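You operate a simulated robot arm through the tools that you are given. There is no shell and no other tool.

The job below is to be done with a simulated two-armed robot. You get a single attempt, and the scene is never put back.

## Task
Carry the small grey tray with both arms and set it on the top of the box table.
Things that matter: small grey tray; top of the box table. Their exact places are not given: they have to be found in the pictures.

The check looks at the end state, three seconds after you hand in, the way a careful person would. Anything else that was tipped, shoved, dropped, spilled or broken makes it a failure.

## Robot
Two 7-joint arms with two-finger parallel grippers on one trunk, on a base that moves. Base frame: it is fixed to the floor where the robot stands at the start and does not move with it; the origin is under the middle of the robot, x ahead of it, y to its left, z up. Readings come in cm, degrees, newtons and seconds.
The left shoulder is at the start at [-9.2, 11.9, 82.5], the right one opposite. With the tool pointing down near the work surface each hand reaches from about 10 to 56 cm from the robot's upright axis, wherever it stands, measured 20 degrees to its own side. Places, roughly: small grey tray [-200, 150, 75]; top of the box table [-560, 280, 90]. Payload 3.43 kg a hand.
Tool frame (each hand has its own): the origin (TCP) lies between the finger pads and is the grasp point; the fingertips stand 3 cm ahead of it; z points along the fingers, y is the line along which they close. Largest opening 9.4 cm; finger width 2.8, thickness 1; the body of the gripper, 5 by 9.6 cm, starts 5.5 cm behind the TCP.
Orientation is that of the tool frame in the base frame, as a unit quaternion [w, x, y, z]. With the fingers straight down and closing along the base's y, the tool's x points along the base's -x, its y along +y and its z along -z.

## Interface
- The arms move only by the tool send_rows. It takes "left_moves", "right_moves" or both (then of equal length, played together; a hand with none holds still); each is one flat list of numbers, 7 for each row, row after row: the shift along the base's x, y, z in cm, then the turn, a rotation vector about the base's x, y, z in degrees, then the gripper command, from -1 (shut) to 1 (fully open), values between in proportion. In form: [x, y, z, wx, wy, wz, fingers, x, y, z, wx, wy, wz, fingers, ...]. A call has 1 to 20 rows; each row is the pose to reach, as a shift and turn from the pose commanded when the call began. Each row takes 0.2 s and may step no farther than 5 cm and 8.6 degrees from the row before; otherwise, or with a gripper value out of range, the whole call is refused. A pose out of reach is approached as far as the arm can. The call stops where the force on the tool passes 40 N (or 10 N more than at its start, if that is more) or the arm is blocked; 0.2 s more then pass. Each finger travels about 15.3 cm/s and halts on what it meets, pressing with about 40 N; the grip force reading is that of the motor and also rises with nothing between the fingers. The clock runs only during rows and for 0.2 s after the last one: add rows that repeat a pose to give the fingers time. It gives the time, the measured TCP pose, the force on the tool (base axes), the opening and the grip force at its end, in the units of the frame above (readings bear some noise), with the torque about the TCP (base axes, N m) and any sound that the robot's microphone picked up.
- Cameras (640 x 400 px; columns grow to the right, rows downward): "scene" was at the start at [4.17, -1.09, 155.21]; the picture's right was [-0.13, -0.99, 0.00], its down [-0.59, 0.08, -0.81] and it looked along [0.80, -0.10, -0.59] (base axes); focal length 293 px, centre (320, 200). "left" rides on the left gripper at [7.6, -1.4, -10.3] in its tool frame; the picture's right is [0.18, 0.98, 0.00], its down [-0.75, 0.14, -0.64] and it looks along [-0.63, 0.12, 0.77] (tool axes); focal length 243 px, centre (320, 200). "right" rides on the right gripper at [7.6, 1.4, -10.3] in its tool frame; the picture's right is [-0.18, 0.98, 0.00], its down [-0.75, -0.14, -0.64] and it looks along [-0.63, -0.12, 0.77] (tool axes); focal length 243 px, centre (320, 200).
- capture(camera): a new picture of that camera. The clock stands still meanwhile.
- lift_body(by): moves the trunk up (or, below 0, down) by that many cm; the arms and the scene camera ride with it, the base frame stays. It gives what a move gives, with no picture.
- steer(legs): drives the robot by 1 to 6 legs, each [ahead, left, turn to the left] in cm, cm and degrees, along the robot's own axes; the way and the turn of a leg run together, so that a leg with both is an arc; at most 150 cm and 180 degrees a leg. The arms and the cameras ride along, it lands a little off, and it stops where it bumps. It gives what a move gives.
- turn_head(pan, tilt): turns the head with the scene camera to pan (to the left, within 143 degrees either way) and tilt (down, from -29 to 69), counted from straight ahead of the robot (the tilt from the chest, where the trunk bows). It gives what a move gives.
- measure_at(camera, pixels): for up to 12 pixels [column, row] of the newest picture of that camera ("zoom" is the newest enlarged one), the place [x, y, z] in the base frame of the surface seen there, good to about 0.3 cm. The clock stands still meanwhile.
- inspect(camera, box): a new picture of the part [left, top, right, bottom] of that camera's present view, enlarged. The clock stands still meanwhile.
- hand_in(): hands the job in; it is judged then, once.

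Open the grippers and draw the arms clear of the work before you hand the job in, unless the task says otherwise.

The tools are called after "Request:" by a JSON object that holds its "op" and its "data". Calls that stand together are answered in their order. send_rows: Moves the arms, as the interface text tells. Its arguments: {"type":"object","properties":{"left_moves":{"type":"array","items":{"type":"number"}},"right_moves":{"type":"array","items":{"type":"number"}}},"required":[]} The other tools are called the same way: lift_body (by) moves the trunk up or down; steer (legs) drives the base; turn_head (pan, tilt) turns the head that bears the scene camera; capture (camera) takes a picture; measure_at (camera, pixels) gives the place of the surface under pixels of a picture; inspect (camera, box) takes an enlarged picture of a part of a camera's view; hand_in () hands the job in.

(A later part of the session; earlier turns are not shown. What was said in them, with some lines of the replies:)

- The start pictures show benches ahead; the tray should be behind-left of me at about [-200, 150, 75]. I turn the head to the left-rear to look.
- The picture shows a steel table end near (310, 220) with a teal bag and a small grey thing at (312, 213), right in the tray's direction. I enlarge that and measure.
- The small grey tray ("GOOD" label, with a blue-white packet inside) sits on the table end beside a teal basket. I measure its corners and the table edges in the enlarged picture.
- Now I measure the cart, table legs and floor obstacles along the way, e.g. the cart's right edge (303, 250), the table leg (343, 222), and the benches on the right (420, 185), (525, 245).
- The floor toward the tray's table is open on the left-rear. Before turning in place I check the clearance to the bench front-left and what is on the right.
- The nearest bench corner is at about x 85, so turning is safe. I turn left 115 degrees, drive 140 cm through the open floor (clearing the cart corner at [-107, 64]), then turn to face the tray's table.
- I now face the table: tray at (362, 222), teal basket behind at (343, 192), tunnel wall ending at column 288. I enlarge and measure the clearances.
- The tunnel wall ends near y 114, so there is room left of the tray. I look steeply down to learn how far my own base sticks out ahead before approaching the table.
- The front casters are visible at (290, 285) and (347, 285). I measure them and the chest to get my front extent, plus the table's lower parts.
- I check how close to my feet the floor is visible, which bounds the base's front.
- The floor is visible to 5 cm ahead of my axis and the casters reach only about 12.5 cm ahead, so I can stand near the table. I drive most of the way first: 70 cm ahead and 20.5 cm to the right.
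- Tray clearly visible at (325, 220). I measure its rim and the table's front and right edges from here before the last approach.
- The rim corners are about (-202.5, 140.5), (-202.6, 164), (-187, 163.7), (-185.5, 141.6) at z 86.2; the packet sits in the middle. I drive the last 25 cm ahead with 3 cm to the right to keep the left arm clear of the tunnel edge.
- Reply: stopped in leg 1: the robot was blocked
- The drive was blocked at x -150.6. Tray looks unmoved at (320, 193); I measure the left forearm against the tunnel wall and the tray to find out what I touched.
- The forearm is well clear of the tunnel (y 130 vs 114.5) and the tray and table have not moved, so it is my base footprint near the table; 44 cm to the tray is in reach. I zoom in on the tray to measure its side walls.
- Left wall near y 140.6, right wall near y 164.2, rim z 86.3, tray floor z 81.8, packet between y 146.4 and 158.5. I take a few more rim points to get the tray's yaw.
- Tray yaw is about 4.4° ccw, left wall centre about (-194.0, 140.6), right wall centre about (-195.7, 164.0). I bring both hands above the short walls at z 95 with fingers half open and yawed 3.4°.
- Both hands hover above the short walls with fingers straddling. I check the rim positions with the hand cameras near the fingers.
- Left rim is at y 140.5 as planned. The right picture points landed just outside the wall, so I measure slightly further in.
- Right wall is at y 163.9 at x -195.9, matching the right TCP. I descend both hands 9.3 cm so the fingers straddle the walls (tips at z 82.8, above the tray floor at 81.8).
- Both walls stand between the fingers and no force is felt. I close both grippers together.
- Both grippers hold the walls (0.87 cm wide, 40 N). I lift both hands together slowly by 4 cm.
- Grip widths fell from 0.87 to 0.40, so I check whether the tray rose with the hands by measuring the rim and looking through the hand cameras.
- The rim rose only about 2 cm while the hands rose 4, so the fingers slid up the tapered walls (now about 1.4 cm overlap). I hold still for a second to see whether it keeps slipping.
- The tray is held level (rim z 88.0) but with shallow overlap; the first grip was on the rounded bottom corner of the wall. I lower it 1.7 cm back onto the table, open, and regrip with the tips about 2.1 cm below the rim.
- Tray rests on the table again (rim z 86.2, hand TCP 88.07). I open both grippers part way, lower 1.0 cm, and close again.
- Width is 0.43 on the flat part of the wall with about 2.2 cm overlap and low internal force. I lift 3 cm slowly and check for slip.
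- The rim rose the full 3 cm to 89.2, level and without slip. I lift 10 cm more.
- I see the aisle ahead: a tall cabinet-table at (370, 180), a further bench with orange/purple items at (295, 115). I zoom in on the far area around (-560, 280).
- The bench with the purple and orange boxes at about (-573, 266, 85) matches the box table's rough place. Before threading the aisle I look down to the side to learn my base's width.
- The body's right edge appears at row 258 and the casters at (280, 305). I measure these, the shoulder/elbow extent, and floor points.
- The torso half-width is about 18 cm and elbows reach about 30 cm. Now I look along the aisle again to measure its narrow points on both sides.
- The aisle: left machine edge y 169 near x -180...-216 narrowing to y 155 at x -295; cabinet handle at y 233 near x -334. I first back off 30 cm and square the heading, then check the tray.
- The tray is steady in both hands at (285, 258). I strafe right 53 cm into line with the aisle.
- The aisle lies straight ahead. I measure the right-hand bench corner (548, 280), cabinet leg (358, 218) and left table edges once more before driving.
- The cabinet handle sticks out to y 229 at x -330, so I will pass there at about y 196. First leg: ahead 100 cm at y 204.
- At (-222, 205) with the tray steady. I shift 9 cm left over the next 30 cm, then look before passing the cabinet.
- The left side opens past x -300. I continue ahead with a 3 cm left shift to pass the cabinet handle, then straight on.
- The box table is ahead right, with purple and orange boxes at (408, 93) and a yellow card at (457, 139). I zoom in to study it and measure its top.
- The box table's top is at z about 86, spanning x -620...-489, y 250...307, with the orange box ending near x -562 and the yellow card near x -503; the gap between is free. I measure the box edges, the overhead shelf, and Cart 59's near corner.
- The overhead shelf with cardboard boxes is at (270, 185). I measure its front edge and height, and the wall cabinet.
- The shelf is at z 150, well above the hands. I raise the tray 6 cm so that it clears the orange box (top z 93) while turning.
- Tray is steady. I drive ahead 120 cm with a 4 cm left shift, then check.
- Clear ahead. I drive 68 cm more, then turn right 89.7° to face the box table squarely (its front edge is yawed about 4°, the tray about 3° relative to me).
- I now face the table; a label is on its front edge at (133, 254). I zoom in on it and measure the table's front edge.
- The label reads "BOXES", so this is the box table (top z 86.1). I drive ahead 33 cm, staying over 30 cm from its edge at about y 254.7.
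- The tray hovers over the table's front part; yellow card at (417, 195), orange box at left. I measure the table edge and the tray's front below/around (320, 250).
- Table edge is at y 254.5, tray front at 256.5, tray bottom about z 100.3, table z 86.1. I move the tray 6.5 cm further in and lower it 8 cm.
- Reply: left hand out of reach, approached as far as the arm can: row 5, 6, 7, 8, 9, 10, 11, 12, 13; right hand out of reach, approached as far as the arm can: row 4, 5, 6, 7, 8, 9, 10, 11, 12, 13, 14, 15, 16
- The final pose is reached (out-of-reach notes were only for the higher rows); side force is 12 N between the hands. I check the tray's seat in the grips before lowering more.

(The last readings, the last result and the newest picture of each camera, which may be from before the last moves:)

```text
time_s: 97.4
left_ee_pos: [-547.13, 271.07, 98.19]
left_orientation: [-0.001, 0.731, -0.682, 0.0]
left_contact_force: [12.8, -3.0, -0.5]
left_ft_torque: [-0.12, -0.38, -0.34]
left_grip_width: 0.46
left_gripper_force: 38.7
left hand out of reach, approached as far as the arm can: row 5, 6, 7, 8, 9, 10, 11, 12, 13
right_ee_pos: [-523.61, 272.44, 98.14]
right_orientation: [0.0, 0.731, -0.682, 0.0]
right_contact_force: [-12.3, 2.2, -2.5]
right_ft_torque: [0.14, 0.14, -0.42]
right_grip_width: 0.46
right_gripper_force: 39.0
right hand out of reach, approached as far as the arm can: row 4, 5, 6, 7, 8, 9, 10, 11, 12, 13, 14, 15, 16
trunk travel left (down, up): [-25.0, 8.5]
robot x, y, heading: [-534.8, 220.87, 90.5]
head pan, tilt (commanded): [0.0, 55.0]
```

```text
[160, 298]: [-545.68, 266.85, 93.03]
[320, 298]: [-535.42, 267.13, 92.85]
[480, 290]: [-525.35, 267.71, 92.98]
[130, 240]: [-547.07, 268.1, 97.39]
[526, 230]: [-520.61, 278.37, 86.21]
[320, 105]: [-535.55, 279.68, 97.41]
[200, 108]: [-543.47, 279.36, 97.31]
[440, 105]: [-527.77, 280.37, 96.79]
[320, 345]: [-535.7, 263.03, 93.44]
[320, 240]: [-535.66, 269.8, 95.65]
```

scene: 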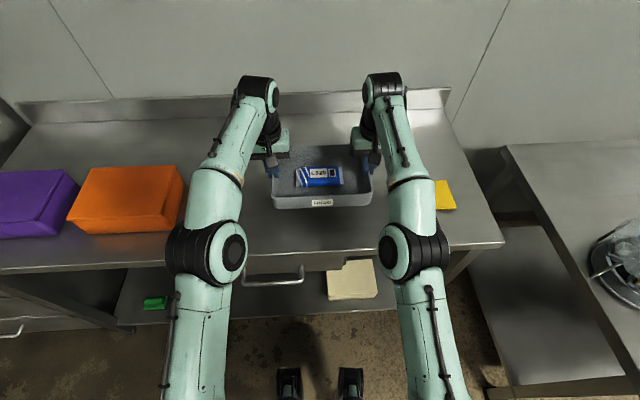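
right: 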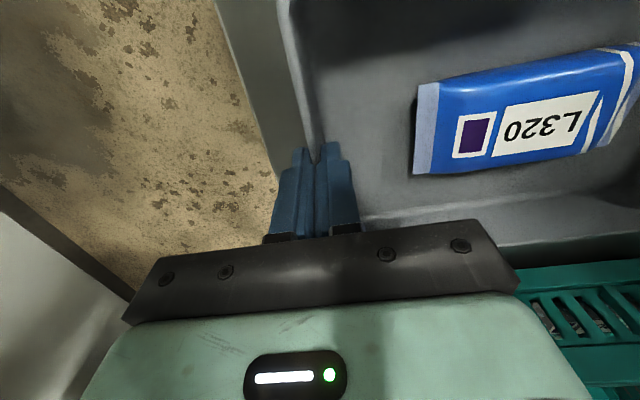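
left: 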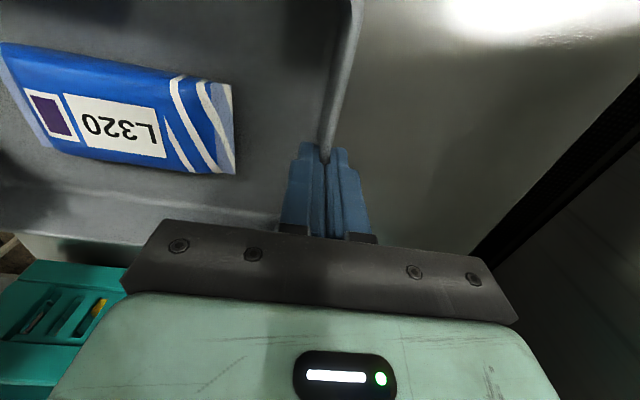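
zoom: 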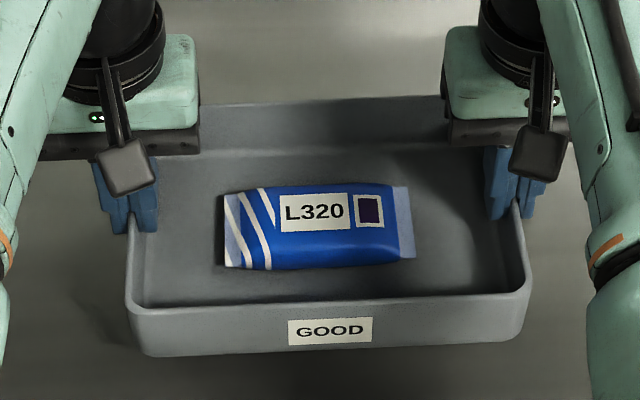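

Rim at z 97.4 and level, bottom at about 92.3. I lower 5.5 cm, to just above the table.

Request:
{"op": "send_rows", "data": {"left_moves": [0, 0, -0.5, 0, 0, 0, -1, 0, 0, -1.2, 0, 0, 0, -1, 0, 0, -2, 0, 0, 0, -1, 0, 0, -2.8, 0, 0, 0, -1, 0, 0, -3.6, 0, 0, 0, -1, 0, 0, -4.3, 0, 0, 0, -1, 0, 0, -4.8, 0, 0, 0, -1, 0, 0, -5.2, 0, 0, 0, -1, 0, 0, -5.5, 0, 0, 0, -1, 0, 0, -5.5, 0, 0, 0, -1], "right_moves": [0, 0, -0.5, 0, 0, 0, -1, 0, 0, -1.2, 0, 0, 0, -1, 0, 0, -2, 0, 0, 0, -1, 0, 0, -2.8, 0, 0, 0, -1, 0, 0, -3.6, 0, 0, 0, -1, 0, 0, -4.3, 0, 0, 0, -1, 0, 0, -4.8, 0, 0, 0, -1, 0, 0, -5.2, 0, 0, 0, -1, 0, 0, -5.5, 0, 0, 0, -1, 0, 0, -5.5, 0, 0, 0, -1]}}

Request:
{"op": "inspect", "data": {"camera": "scene", "box": [240, 120, 400, 220]}}

Request:
{"op": "measure_at", "data": {"camera": "zoom", "pixels": [[160, 330], [320, 328], [480, 322], [160, 345], [480, 340], [320, 135], [200, 138], [440, 135], [320, 385], [320, 270]]}}

```text
time_s: 99.6
left_ee_pos: [-546.99, 271.08, 92.82]
left_orientation: [0.001, 0.731, -0.682, 0.001]
left_contact_force: [6.9, 0.8, -2.6]
left_ft_torque: [0.32, 0.05, -0.06]
left_grip_width: 0.4
left_gripper_force: 38.7
right_ee_pos: [-523.62, 272.4, 92.58]
right_orientation: [-0.001, 0.731, -0.683, 0.0]
right_contact_force: [-6.6, 0.1, 0.1]
right_ft_torque: [-0.28, 0.29, -0.03]
right_grip_width: 0.43
right_gripper_force: 38.1
trunk travel left (down, up): [-25.0, 8.5]
robot x, y, heading: [-535.49, 220.53, 90.7]
head pan, tilt (commanded): [0.0, 55.0]
```

```text
4.00 times, centred on (320, 170) of scene
```

zoom: 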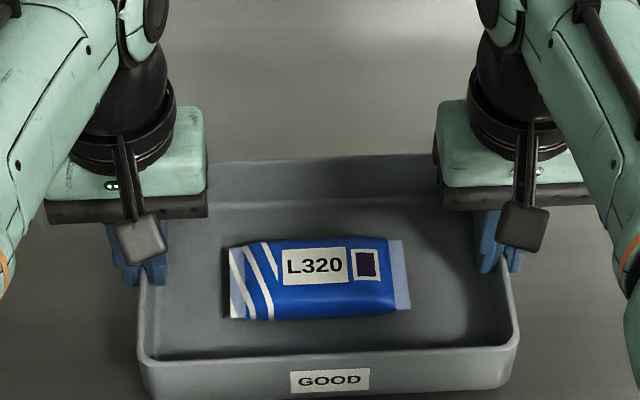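

```text
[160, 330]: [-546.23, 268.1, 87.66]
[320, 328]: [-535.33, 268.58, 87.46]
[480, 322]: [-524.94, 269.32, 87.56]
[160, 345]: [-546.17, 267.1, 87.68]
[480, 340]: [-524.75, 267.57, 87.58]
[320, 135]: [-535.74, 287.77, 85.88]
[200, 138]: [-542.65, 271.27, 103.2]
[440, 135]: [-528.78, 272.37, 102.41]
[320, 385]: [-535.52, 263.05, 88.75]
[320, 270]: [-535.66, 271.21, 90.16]
```

Tray floor inside is at z 87.55, so its underside is about 0.8 cm above the table. I lower the last 0.85 cm slowly.

Request:
{"op": "send_rows", "data": {"left_moves": [0, 0, -0.2, 0, 0, 0, -1, 0, 0, -0.4, 0, 0, 0, -1, 0, 0, -0.6, 0, 0, 0, -1, 0, 0, -0.75, 0, 0, 0, -1, 0, 0, -0.85, 0, 0, 0, -1, 0, 0, -0.85, 0, 0, 0, -1], "right_moves": [0, 0, -0.2, 0, 0, 0, -1, 0, 0, -0.4, 0, 0, 0, -1, 0, 0, -0.6, 0, 0, 0, -1, 0, 0, -0.75, 0, 0, 0, -1, 0, 0, -0.85, 0, 0, 0, -1, 0, 0, -0.85, 0, 0, 0, -1]}}

Request:
{"op": "inspect", "data": {"camera": "scene", "box": [240, 120, 400, 220]}}

Request:
{"op": "measure_at", "data": {"camera": "zoom", "pixels": [[160, 332], [320, 330], [480, 325], [200, 220], [440, 215], [320, 370], [180, 370], [470, 365]]}}

```text
time_s: 101.0
left_ee_pos: [-546.91, 271.1, 91.88]
left_orientation: [0.001, 0.73, -0.683, 0.0]
left_contact_force: [-1.7, -3.8, 0.3]
left_ft_torque: [-0.04, 0.0, -0.44]
left_grip_width: 0.44
left_gripper_force: 38.7
right_ee_pos: [-523.74, 272.38, 91.81]
right_orientation: [0.0, 0.731, -0.683, 0.0]
right_contact_force: [2.1, 3.6, 1.0]
right_ft_torque: [0.26, 0.08, -0.39]
right_grip_width: 0.44
right_gripper_force: 38.5
trunk travel left (down, up): [-25.0, 8.5]
robot x, y, heading: [-535.26, 220.84, 90.8]
head pan, tilt (commanded): [0.0, 55.0]
```

```text
4.00 times, centred on (320, 170) of scene
```

zoom: 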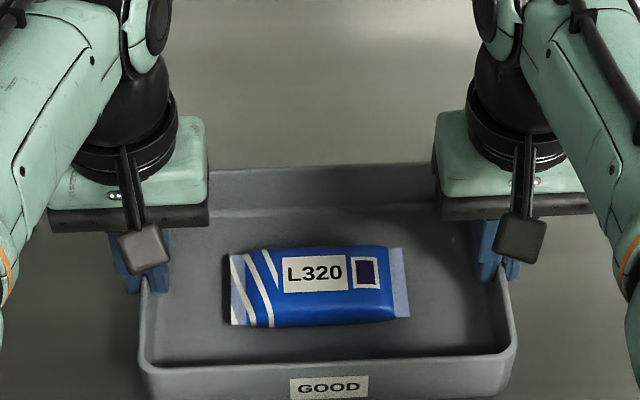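

```text
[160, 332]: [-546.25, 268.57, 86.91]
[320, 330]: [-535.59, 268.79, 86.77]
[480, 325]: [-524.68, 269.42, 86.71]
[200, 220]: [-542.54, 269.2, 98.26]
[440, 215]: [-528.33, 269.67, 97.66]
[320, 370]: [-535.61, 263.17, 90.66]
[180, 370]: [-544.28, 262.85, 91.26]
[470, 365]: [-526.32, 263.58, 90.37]
```

The tray's inner floor is at 86.8 and vertical load on the hands is gone, so it rests on the top. I press 0.1 cm more and open both grippers gradually.

Request:
{"op": "send_rows", "data": {"left_moves": [0, 0, -0.1, 0, 0, 0, -1, 0, 0, -0.1, 0, 0, 0, -0.9, 0, 0, -0.1, 0, 0, 0, -0.8, 0, 0, -0.1, 0, 0, 0, -0.6, 0, 0, -0.1, 0, 0, 0, -0.4, 0, 0, -0.1, 0, 0, 0, -0.2, 0, 0, -0.1, 0, 0, 0, -0.1, 0, 0, -0.1, 0, 0, 0, -0.1], "right_moves": [0, 0, -0.1, 0, 0, 0, -1, 0, 0, -0.1, 0, 0, 0, -0.9, 0, 0, -0.1, 0, 0, 0, -0.8, 0, 0, -0.1, 0, 0, 0, -0.6, 0, 0, -0.1, 0, 0, 0, -0.4, 0, 0, -0.1, 0, 0, 0, -0.2, 0, 0, -0.1, 0, 0, 0, -0.1, 0, 0, -0.1, 0, 0, 0, -0.1]}}

Request:
{"op": "capture", "data": {"camera": "left"}}

Request:
{"op": "capture", "data": {"camera": "right"}}

```text
time_s: 102.8
left_ee_pos: [-546.96, 271.03, 91.67]
left_orientation: [0.001, 0.731, -0.683, 0.001]
left_contact_force: [0.6, 0.8, -0.5]
left_ft_torque: [0.03, 0.01, -0.01]
left_grip_width: 4.23
left_gripper_force: 0.1
right_ee_pos: [-523.66, 272.43, 91.75]
right_orientation: [0.0, 0.73, -0.683, 0.0]
right_contact_force: [0.3, -0.4, 0.2]
right_ft_torque: [0.02, 0.0, 0.0]
right_grip_width: 4.24
right_gripper_force: 0.0
trunk travel left (down, up): [-25.0, 8.5]
robot x, y, heading: [-535.22, 221.04, 90.6]
head pan, tilt (commanded): [0.0, 55.0]
```

```text
taken
```

left: 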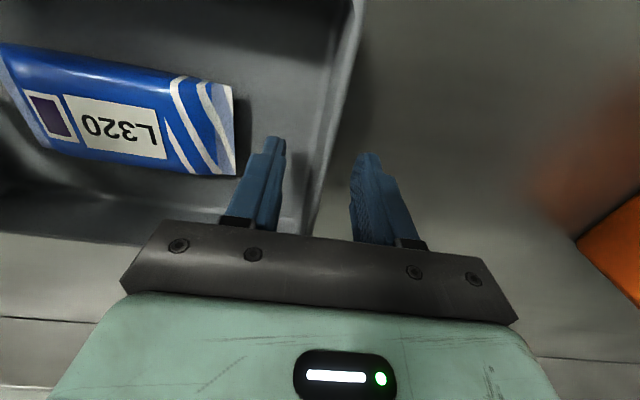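

```text
taken
```

right: 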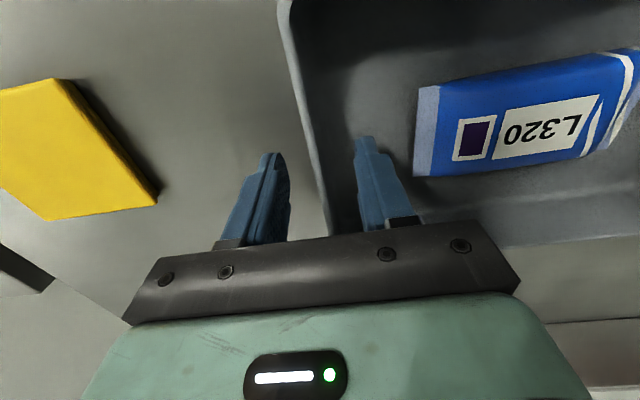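

Both grippers are open and clear of the walls; the tray sits on the top between the orange box and the yellow card. I raise the hands straight up 6 cm, then up and back.

Request:
{"op": "send_rows", "data": {"left_moves": [0, 0, 0.8, 0, 0, 0, -0.1, 0, 0, 1.8, 0, 0, 0, -0.1, 0, 0, 3, 0, 0, 0, -0.1, 0, 0, 4.5, 0, 0, 0, -0.1, 0, 0, 6, 0, 0, 0, -0.1, 0, -1.5, 8, 0, 0, 0, -0.1, 0, -3.5, 10, 0, 0, 0, -0.1, 0, -5.5, 12, 0, 0, 0, -0.1, 0, -7.5, 14, 0, 0, 0, -0.1, 0, -7.5, 14, 0, 0, 0, -0.1], "right_moves": [0, 0, 0.8, 0, 0, 0, -0.1, 0, 0, 1.8, 0, 0, 0, -0.1, 0, 0, 3, 0, 0, 0, -0.1, 0, 0, 4.5, 0, 0, 0, -0.1, 0, 0, 6, 0, 0, 0, -0.1, 0, -1.5, 8, 0, 0, 0, -0.1, 0, -3.5, 10, 0, 0, 0, -0.1, 0, -5.5, 12, 0, 0, 0, -0.1, 0, -7.5, 14, 0, 0, 0, -0.1, 0, -7.5, 14, 0, 0, 0, -0.1]}}

Request:
{"op": "capture", "data": {"camera": "scene"}}

```text
time_s: 105.0
left_ee_pos: [-547.3, 263.37, 105.75]
left_orientation: [0.001, 0.731, -0.683, 0.001]
left_contact_force: [0.2, 0.7, -0.1]
left_ft_torque: [-0.01, -0.03, -0.02]
left_grip_width: 4.26
left_gripper_force: 0.2
right_ee_pos: [-523.63, 265.14, 105.82]
right_orientation: [-0.001, 0.731, -0.682, 0.0]
right_contact_force: [-0.2, -0.1, 0.0]
right_ft_torque: [-0.01, 0.01, 0.01]
right_grip_width: 4.24
right_gripper_force: 0.1
trunk travel left (down, up): [-25.0, 8.5]
robot x, y, heading: [-534.96, 220.83, 90.5]
head pan, tilt (commanded): [0.0, 55.0]
```

```text
taken
```

scene: 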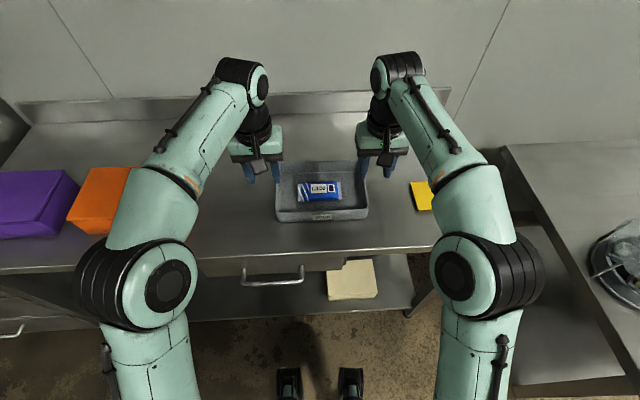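

The tray rests on the box table at (322, 190) with its packet inside, hands clear above it. I back the robot off 33 cm and verify.

Request:
{"op": "steer", "data": {"legs": [[-33, 0, 0]]}}

Request:
{"op": "turn_head", "data": {"pan": 0, "tilt": 35}}

Request:
{"op": "capture", "data": {"camera": "scene"}}

```text
time_s: 107.2
left_ee_pos: [-547.06, 230.56, 105.69]
left_orientation: [0.001, 0.733, -0.681, 0.0]
left_contact_force: [-0.1, -0.8, -0.2]
left_ft_torque: [0.05, 0.0, -0.01]
left_grip_width: 4.25
left_gripper_force: 0.0
right_ee_pos: [-523.56, 232.36, 105.98]
right_orientation: [0.001, 0.732, -0.681, -0.001]
right_contact_force: [0.5, 0.2, 0.7]
right_ft_torque: [0.03, 0.0, 0.0]
right_grip_width: 4.22
right_gripper_force: 0.2
trunk travel left (down, up): [-25.0, 8.5]
robot x, y, heading: [-534.62, 187.92, 90.8]
head pan, tilt (commanded): [0.0, 55.0]
```

```text
time_s: 108.0
left_ee_pos: [-547.08, 230.53, 105.63]
left_orientation: [0.001, 0.733, -0.681, 0.001]
left_contact_force: [0.3, -0.6, -0.4]
left_ft_torque: [0.02, -0.01, -0.01]
left_grip_width: 4.25
left_gripper_force: 0.0
right_ee_pos: [-523.51, 232.33, 105.91]
right_orientation: [0.0, 0.733, -0.681, 0.0]
right_contact_force: [0.2, 0.0, 0.6]
right_ft_torque: [0.01, -0.02, -0.03]
right_grip_width: 4.21
right_gripper_force: 0.1
trunk travel left (down, up): [-25.0, 8.5]
robot x, y, heading: [-534.7, 187.8, 90.8]
head pan, tilt (commanded): [0.0, 35.0]
```

```text
taken
```

scene: 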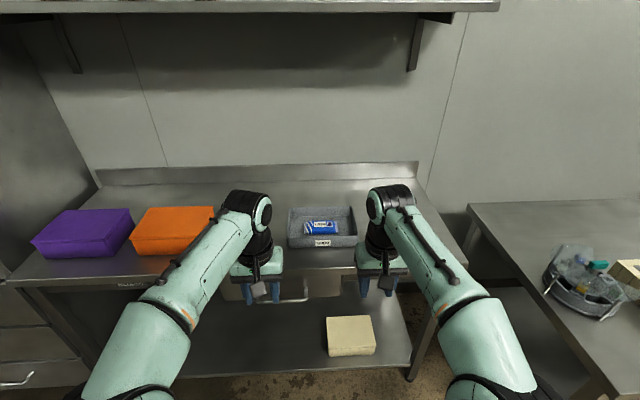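

The tray stands on the box table at (322, 227), other items untouched. I open the grippers fully and take a last enlarged look.

Request:
{"op": "send_rows", "data": {"left_moves": [0, 0, 0, 0, 0, 0, 0.5, 0, 0, 0, 0, 0, 0, 1, 0, 0, 0, 0, 0, 0, 1], "right_moves": [0, 0, 0, 0, 0, 0, 0.5, 0, 0, 0, 0, 0, 0, 1, 0, 0, 0, 0, 0, 0, 1]}}

Request:
{"op": "inspect", "data": {"camera": "scene", "box": [240, 175, 400, 275]}}

Request:
{"op": "measure_at", "data": {"camera": "zoom", "pixels": [[210, 270], [320, 268], [440, 262], [200, 135], [440, 130], [320, 310], [320, 220]]}}

```text
time_s: 108.8
left_ee_pos: [-547.09, 230.54, 105.68]
left_orientation: [0.0, 0.733, -0.681, 0.0]
left_contact_force: [-0.4, 0.6, -0.7]
left_ft_torque: [-0.01, 0.0, -0.02]
left_grip_width: 9.41
left_gripper_force: 0.0
right_ee_pos: [-523.59, 232.28, 105.89]
right_orientation: [0.0, 0.733, -0.681, 0.0]
right_contact_force: [0.0, 0.4, 0.1]
right_ft_torque: [0.02, 0.01, 0.0]
right_grip_width: 9.39
right_gripper_force: 0.0
trunk travel left (down, up): [-25.0, 8.5]
robot x, y, heading: [-534.28, 187.84, 90.8]
head pan, tilt (commanded): [0.0, 35.0]
```

```text
4.00 times, centred on (320, 225) of scene
```

zoom: 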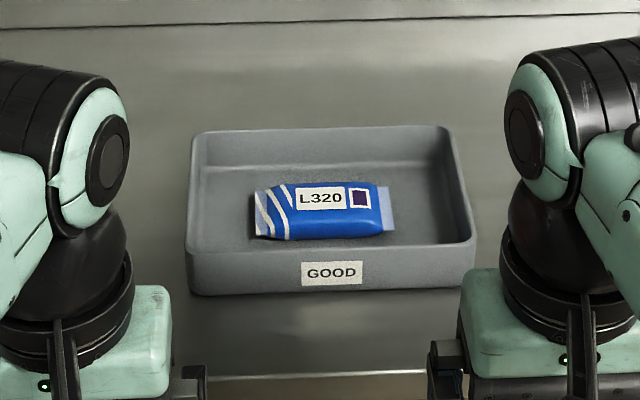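

```text
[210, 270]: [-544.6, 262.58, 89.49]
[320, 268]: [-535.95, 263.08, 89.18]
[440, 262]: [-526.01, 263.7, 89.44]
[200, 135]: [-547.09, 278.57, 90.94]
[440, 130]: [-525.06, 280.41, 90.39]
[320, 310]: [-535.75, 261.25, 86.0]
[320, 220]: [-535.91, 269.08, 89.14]
```

The tray is flat on the box table (rim z about 91, table z 86, front edge 8 cm in from the table's edge), its packet is still inside, and both hands are open and clear. I hand the job in.

Request:
{"op": "hand_in", "data": {}}

```text
The job is handed in.
```

The small grey tray is on top of the box table, the one with the "BOXES" label. It sits flat in the clear space between the orange box and the yellow card, about 8 cm in from the front edge, with its blue packet still inside. The job is handed in; I haven't seen the check's result.

- **Grip:** The first two-handed grip slid up the tray walls by about 2 cm. I set the tray back down, gripped it higher on the walls, and it held without slipping for the rest of the way.
- **Possible contact:** On the way to the tray's table the robot stopped once because it was blocked. I didn't find what it touched, but the tray and table measured in the same place afterwards.

Both hands are open and clear, and the robot has backed off from the table. In the last pictures the other items on the box table look untouched.
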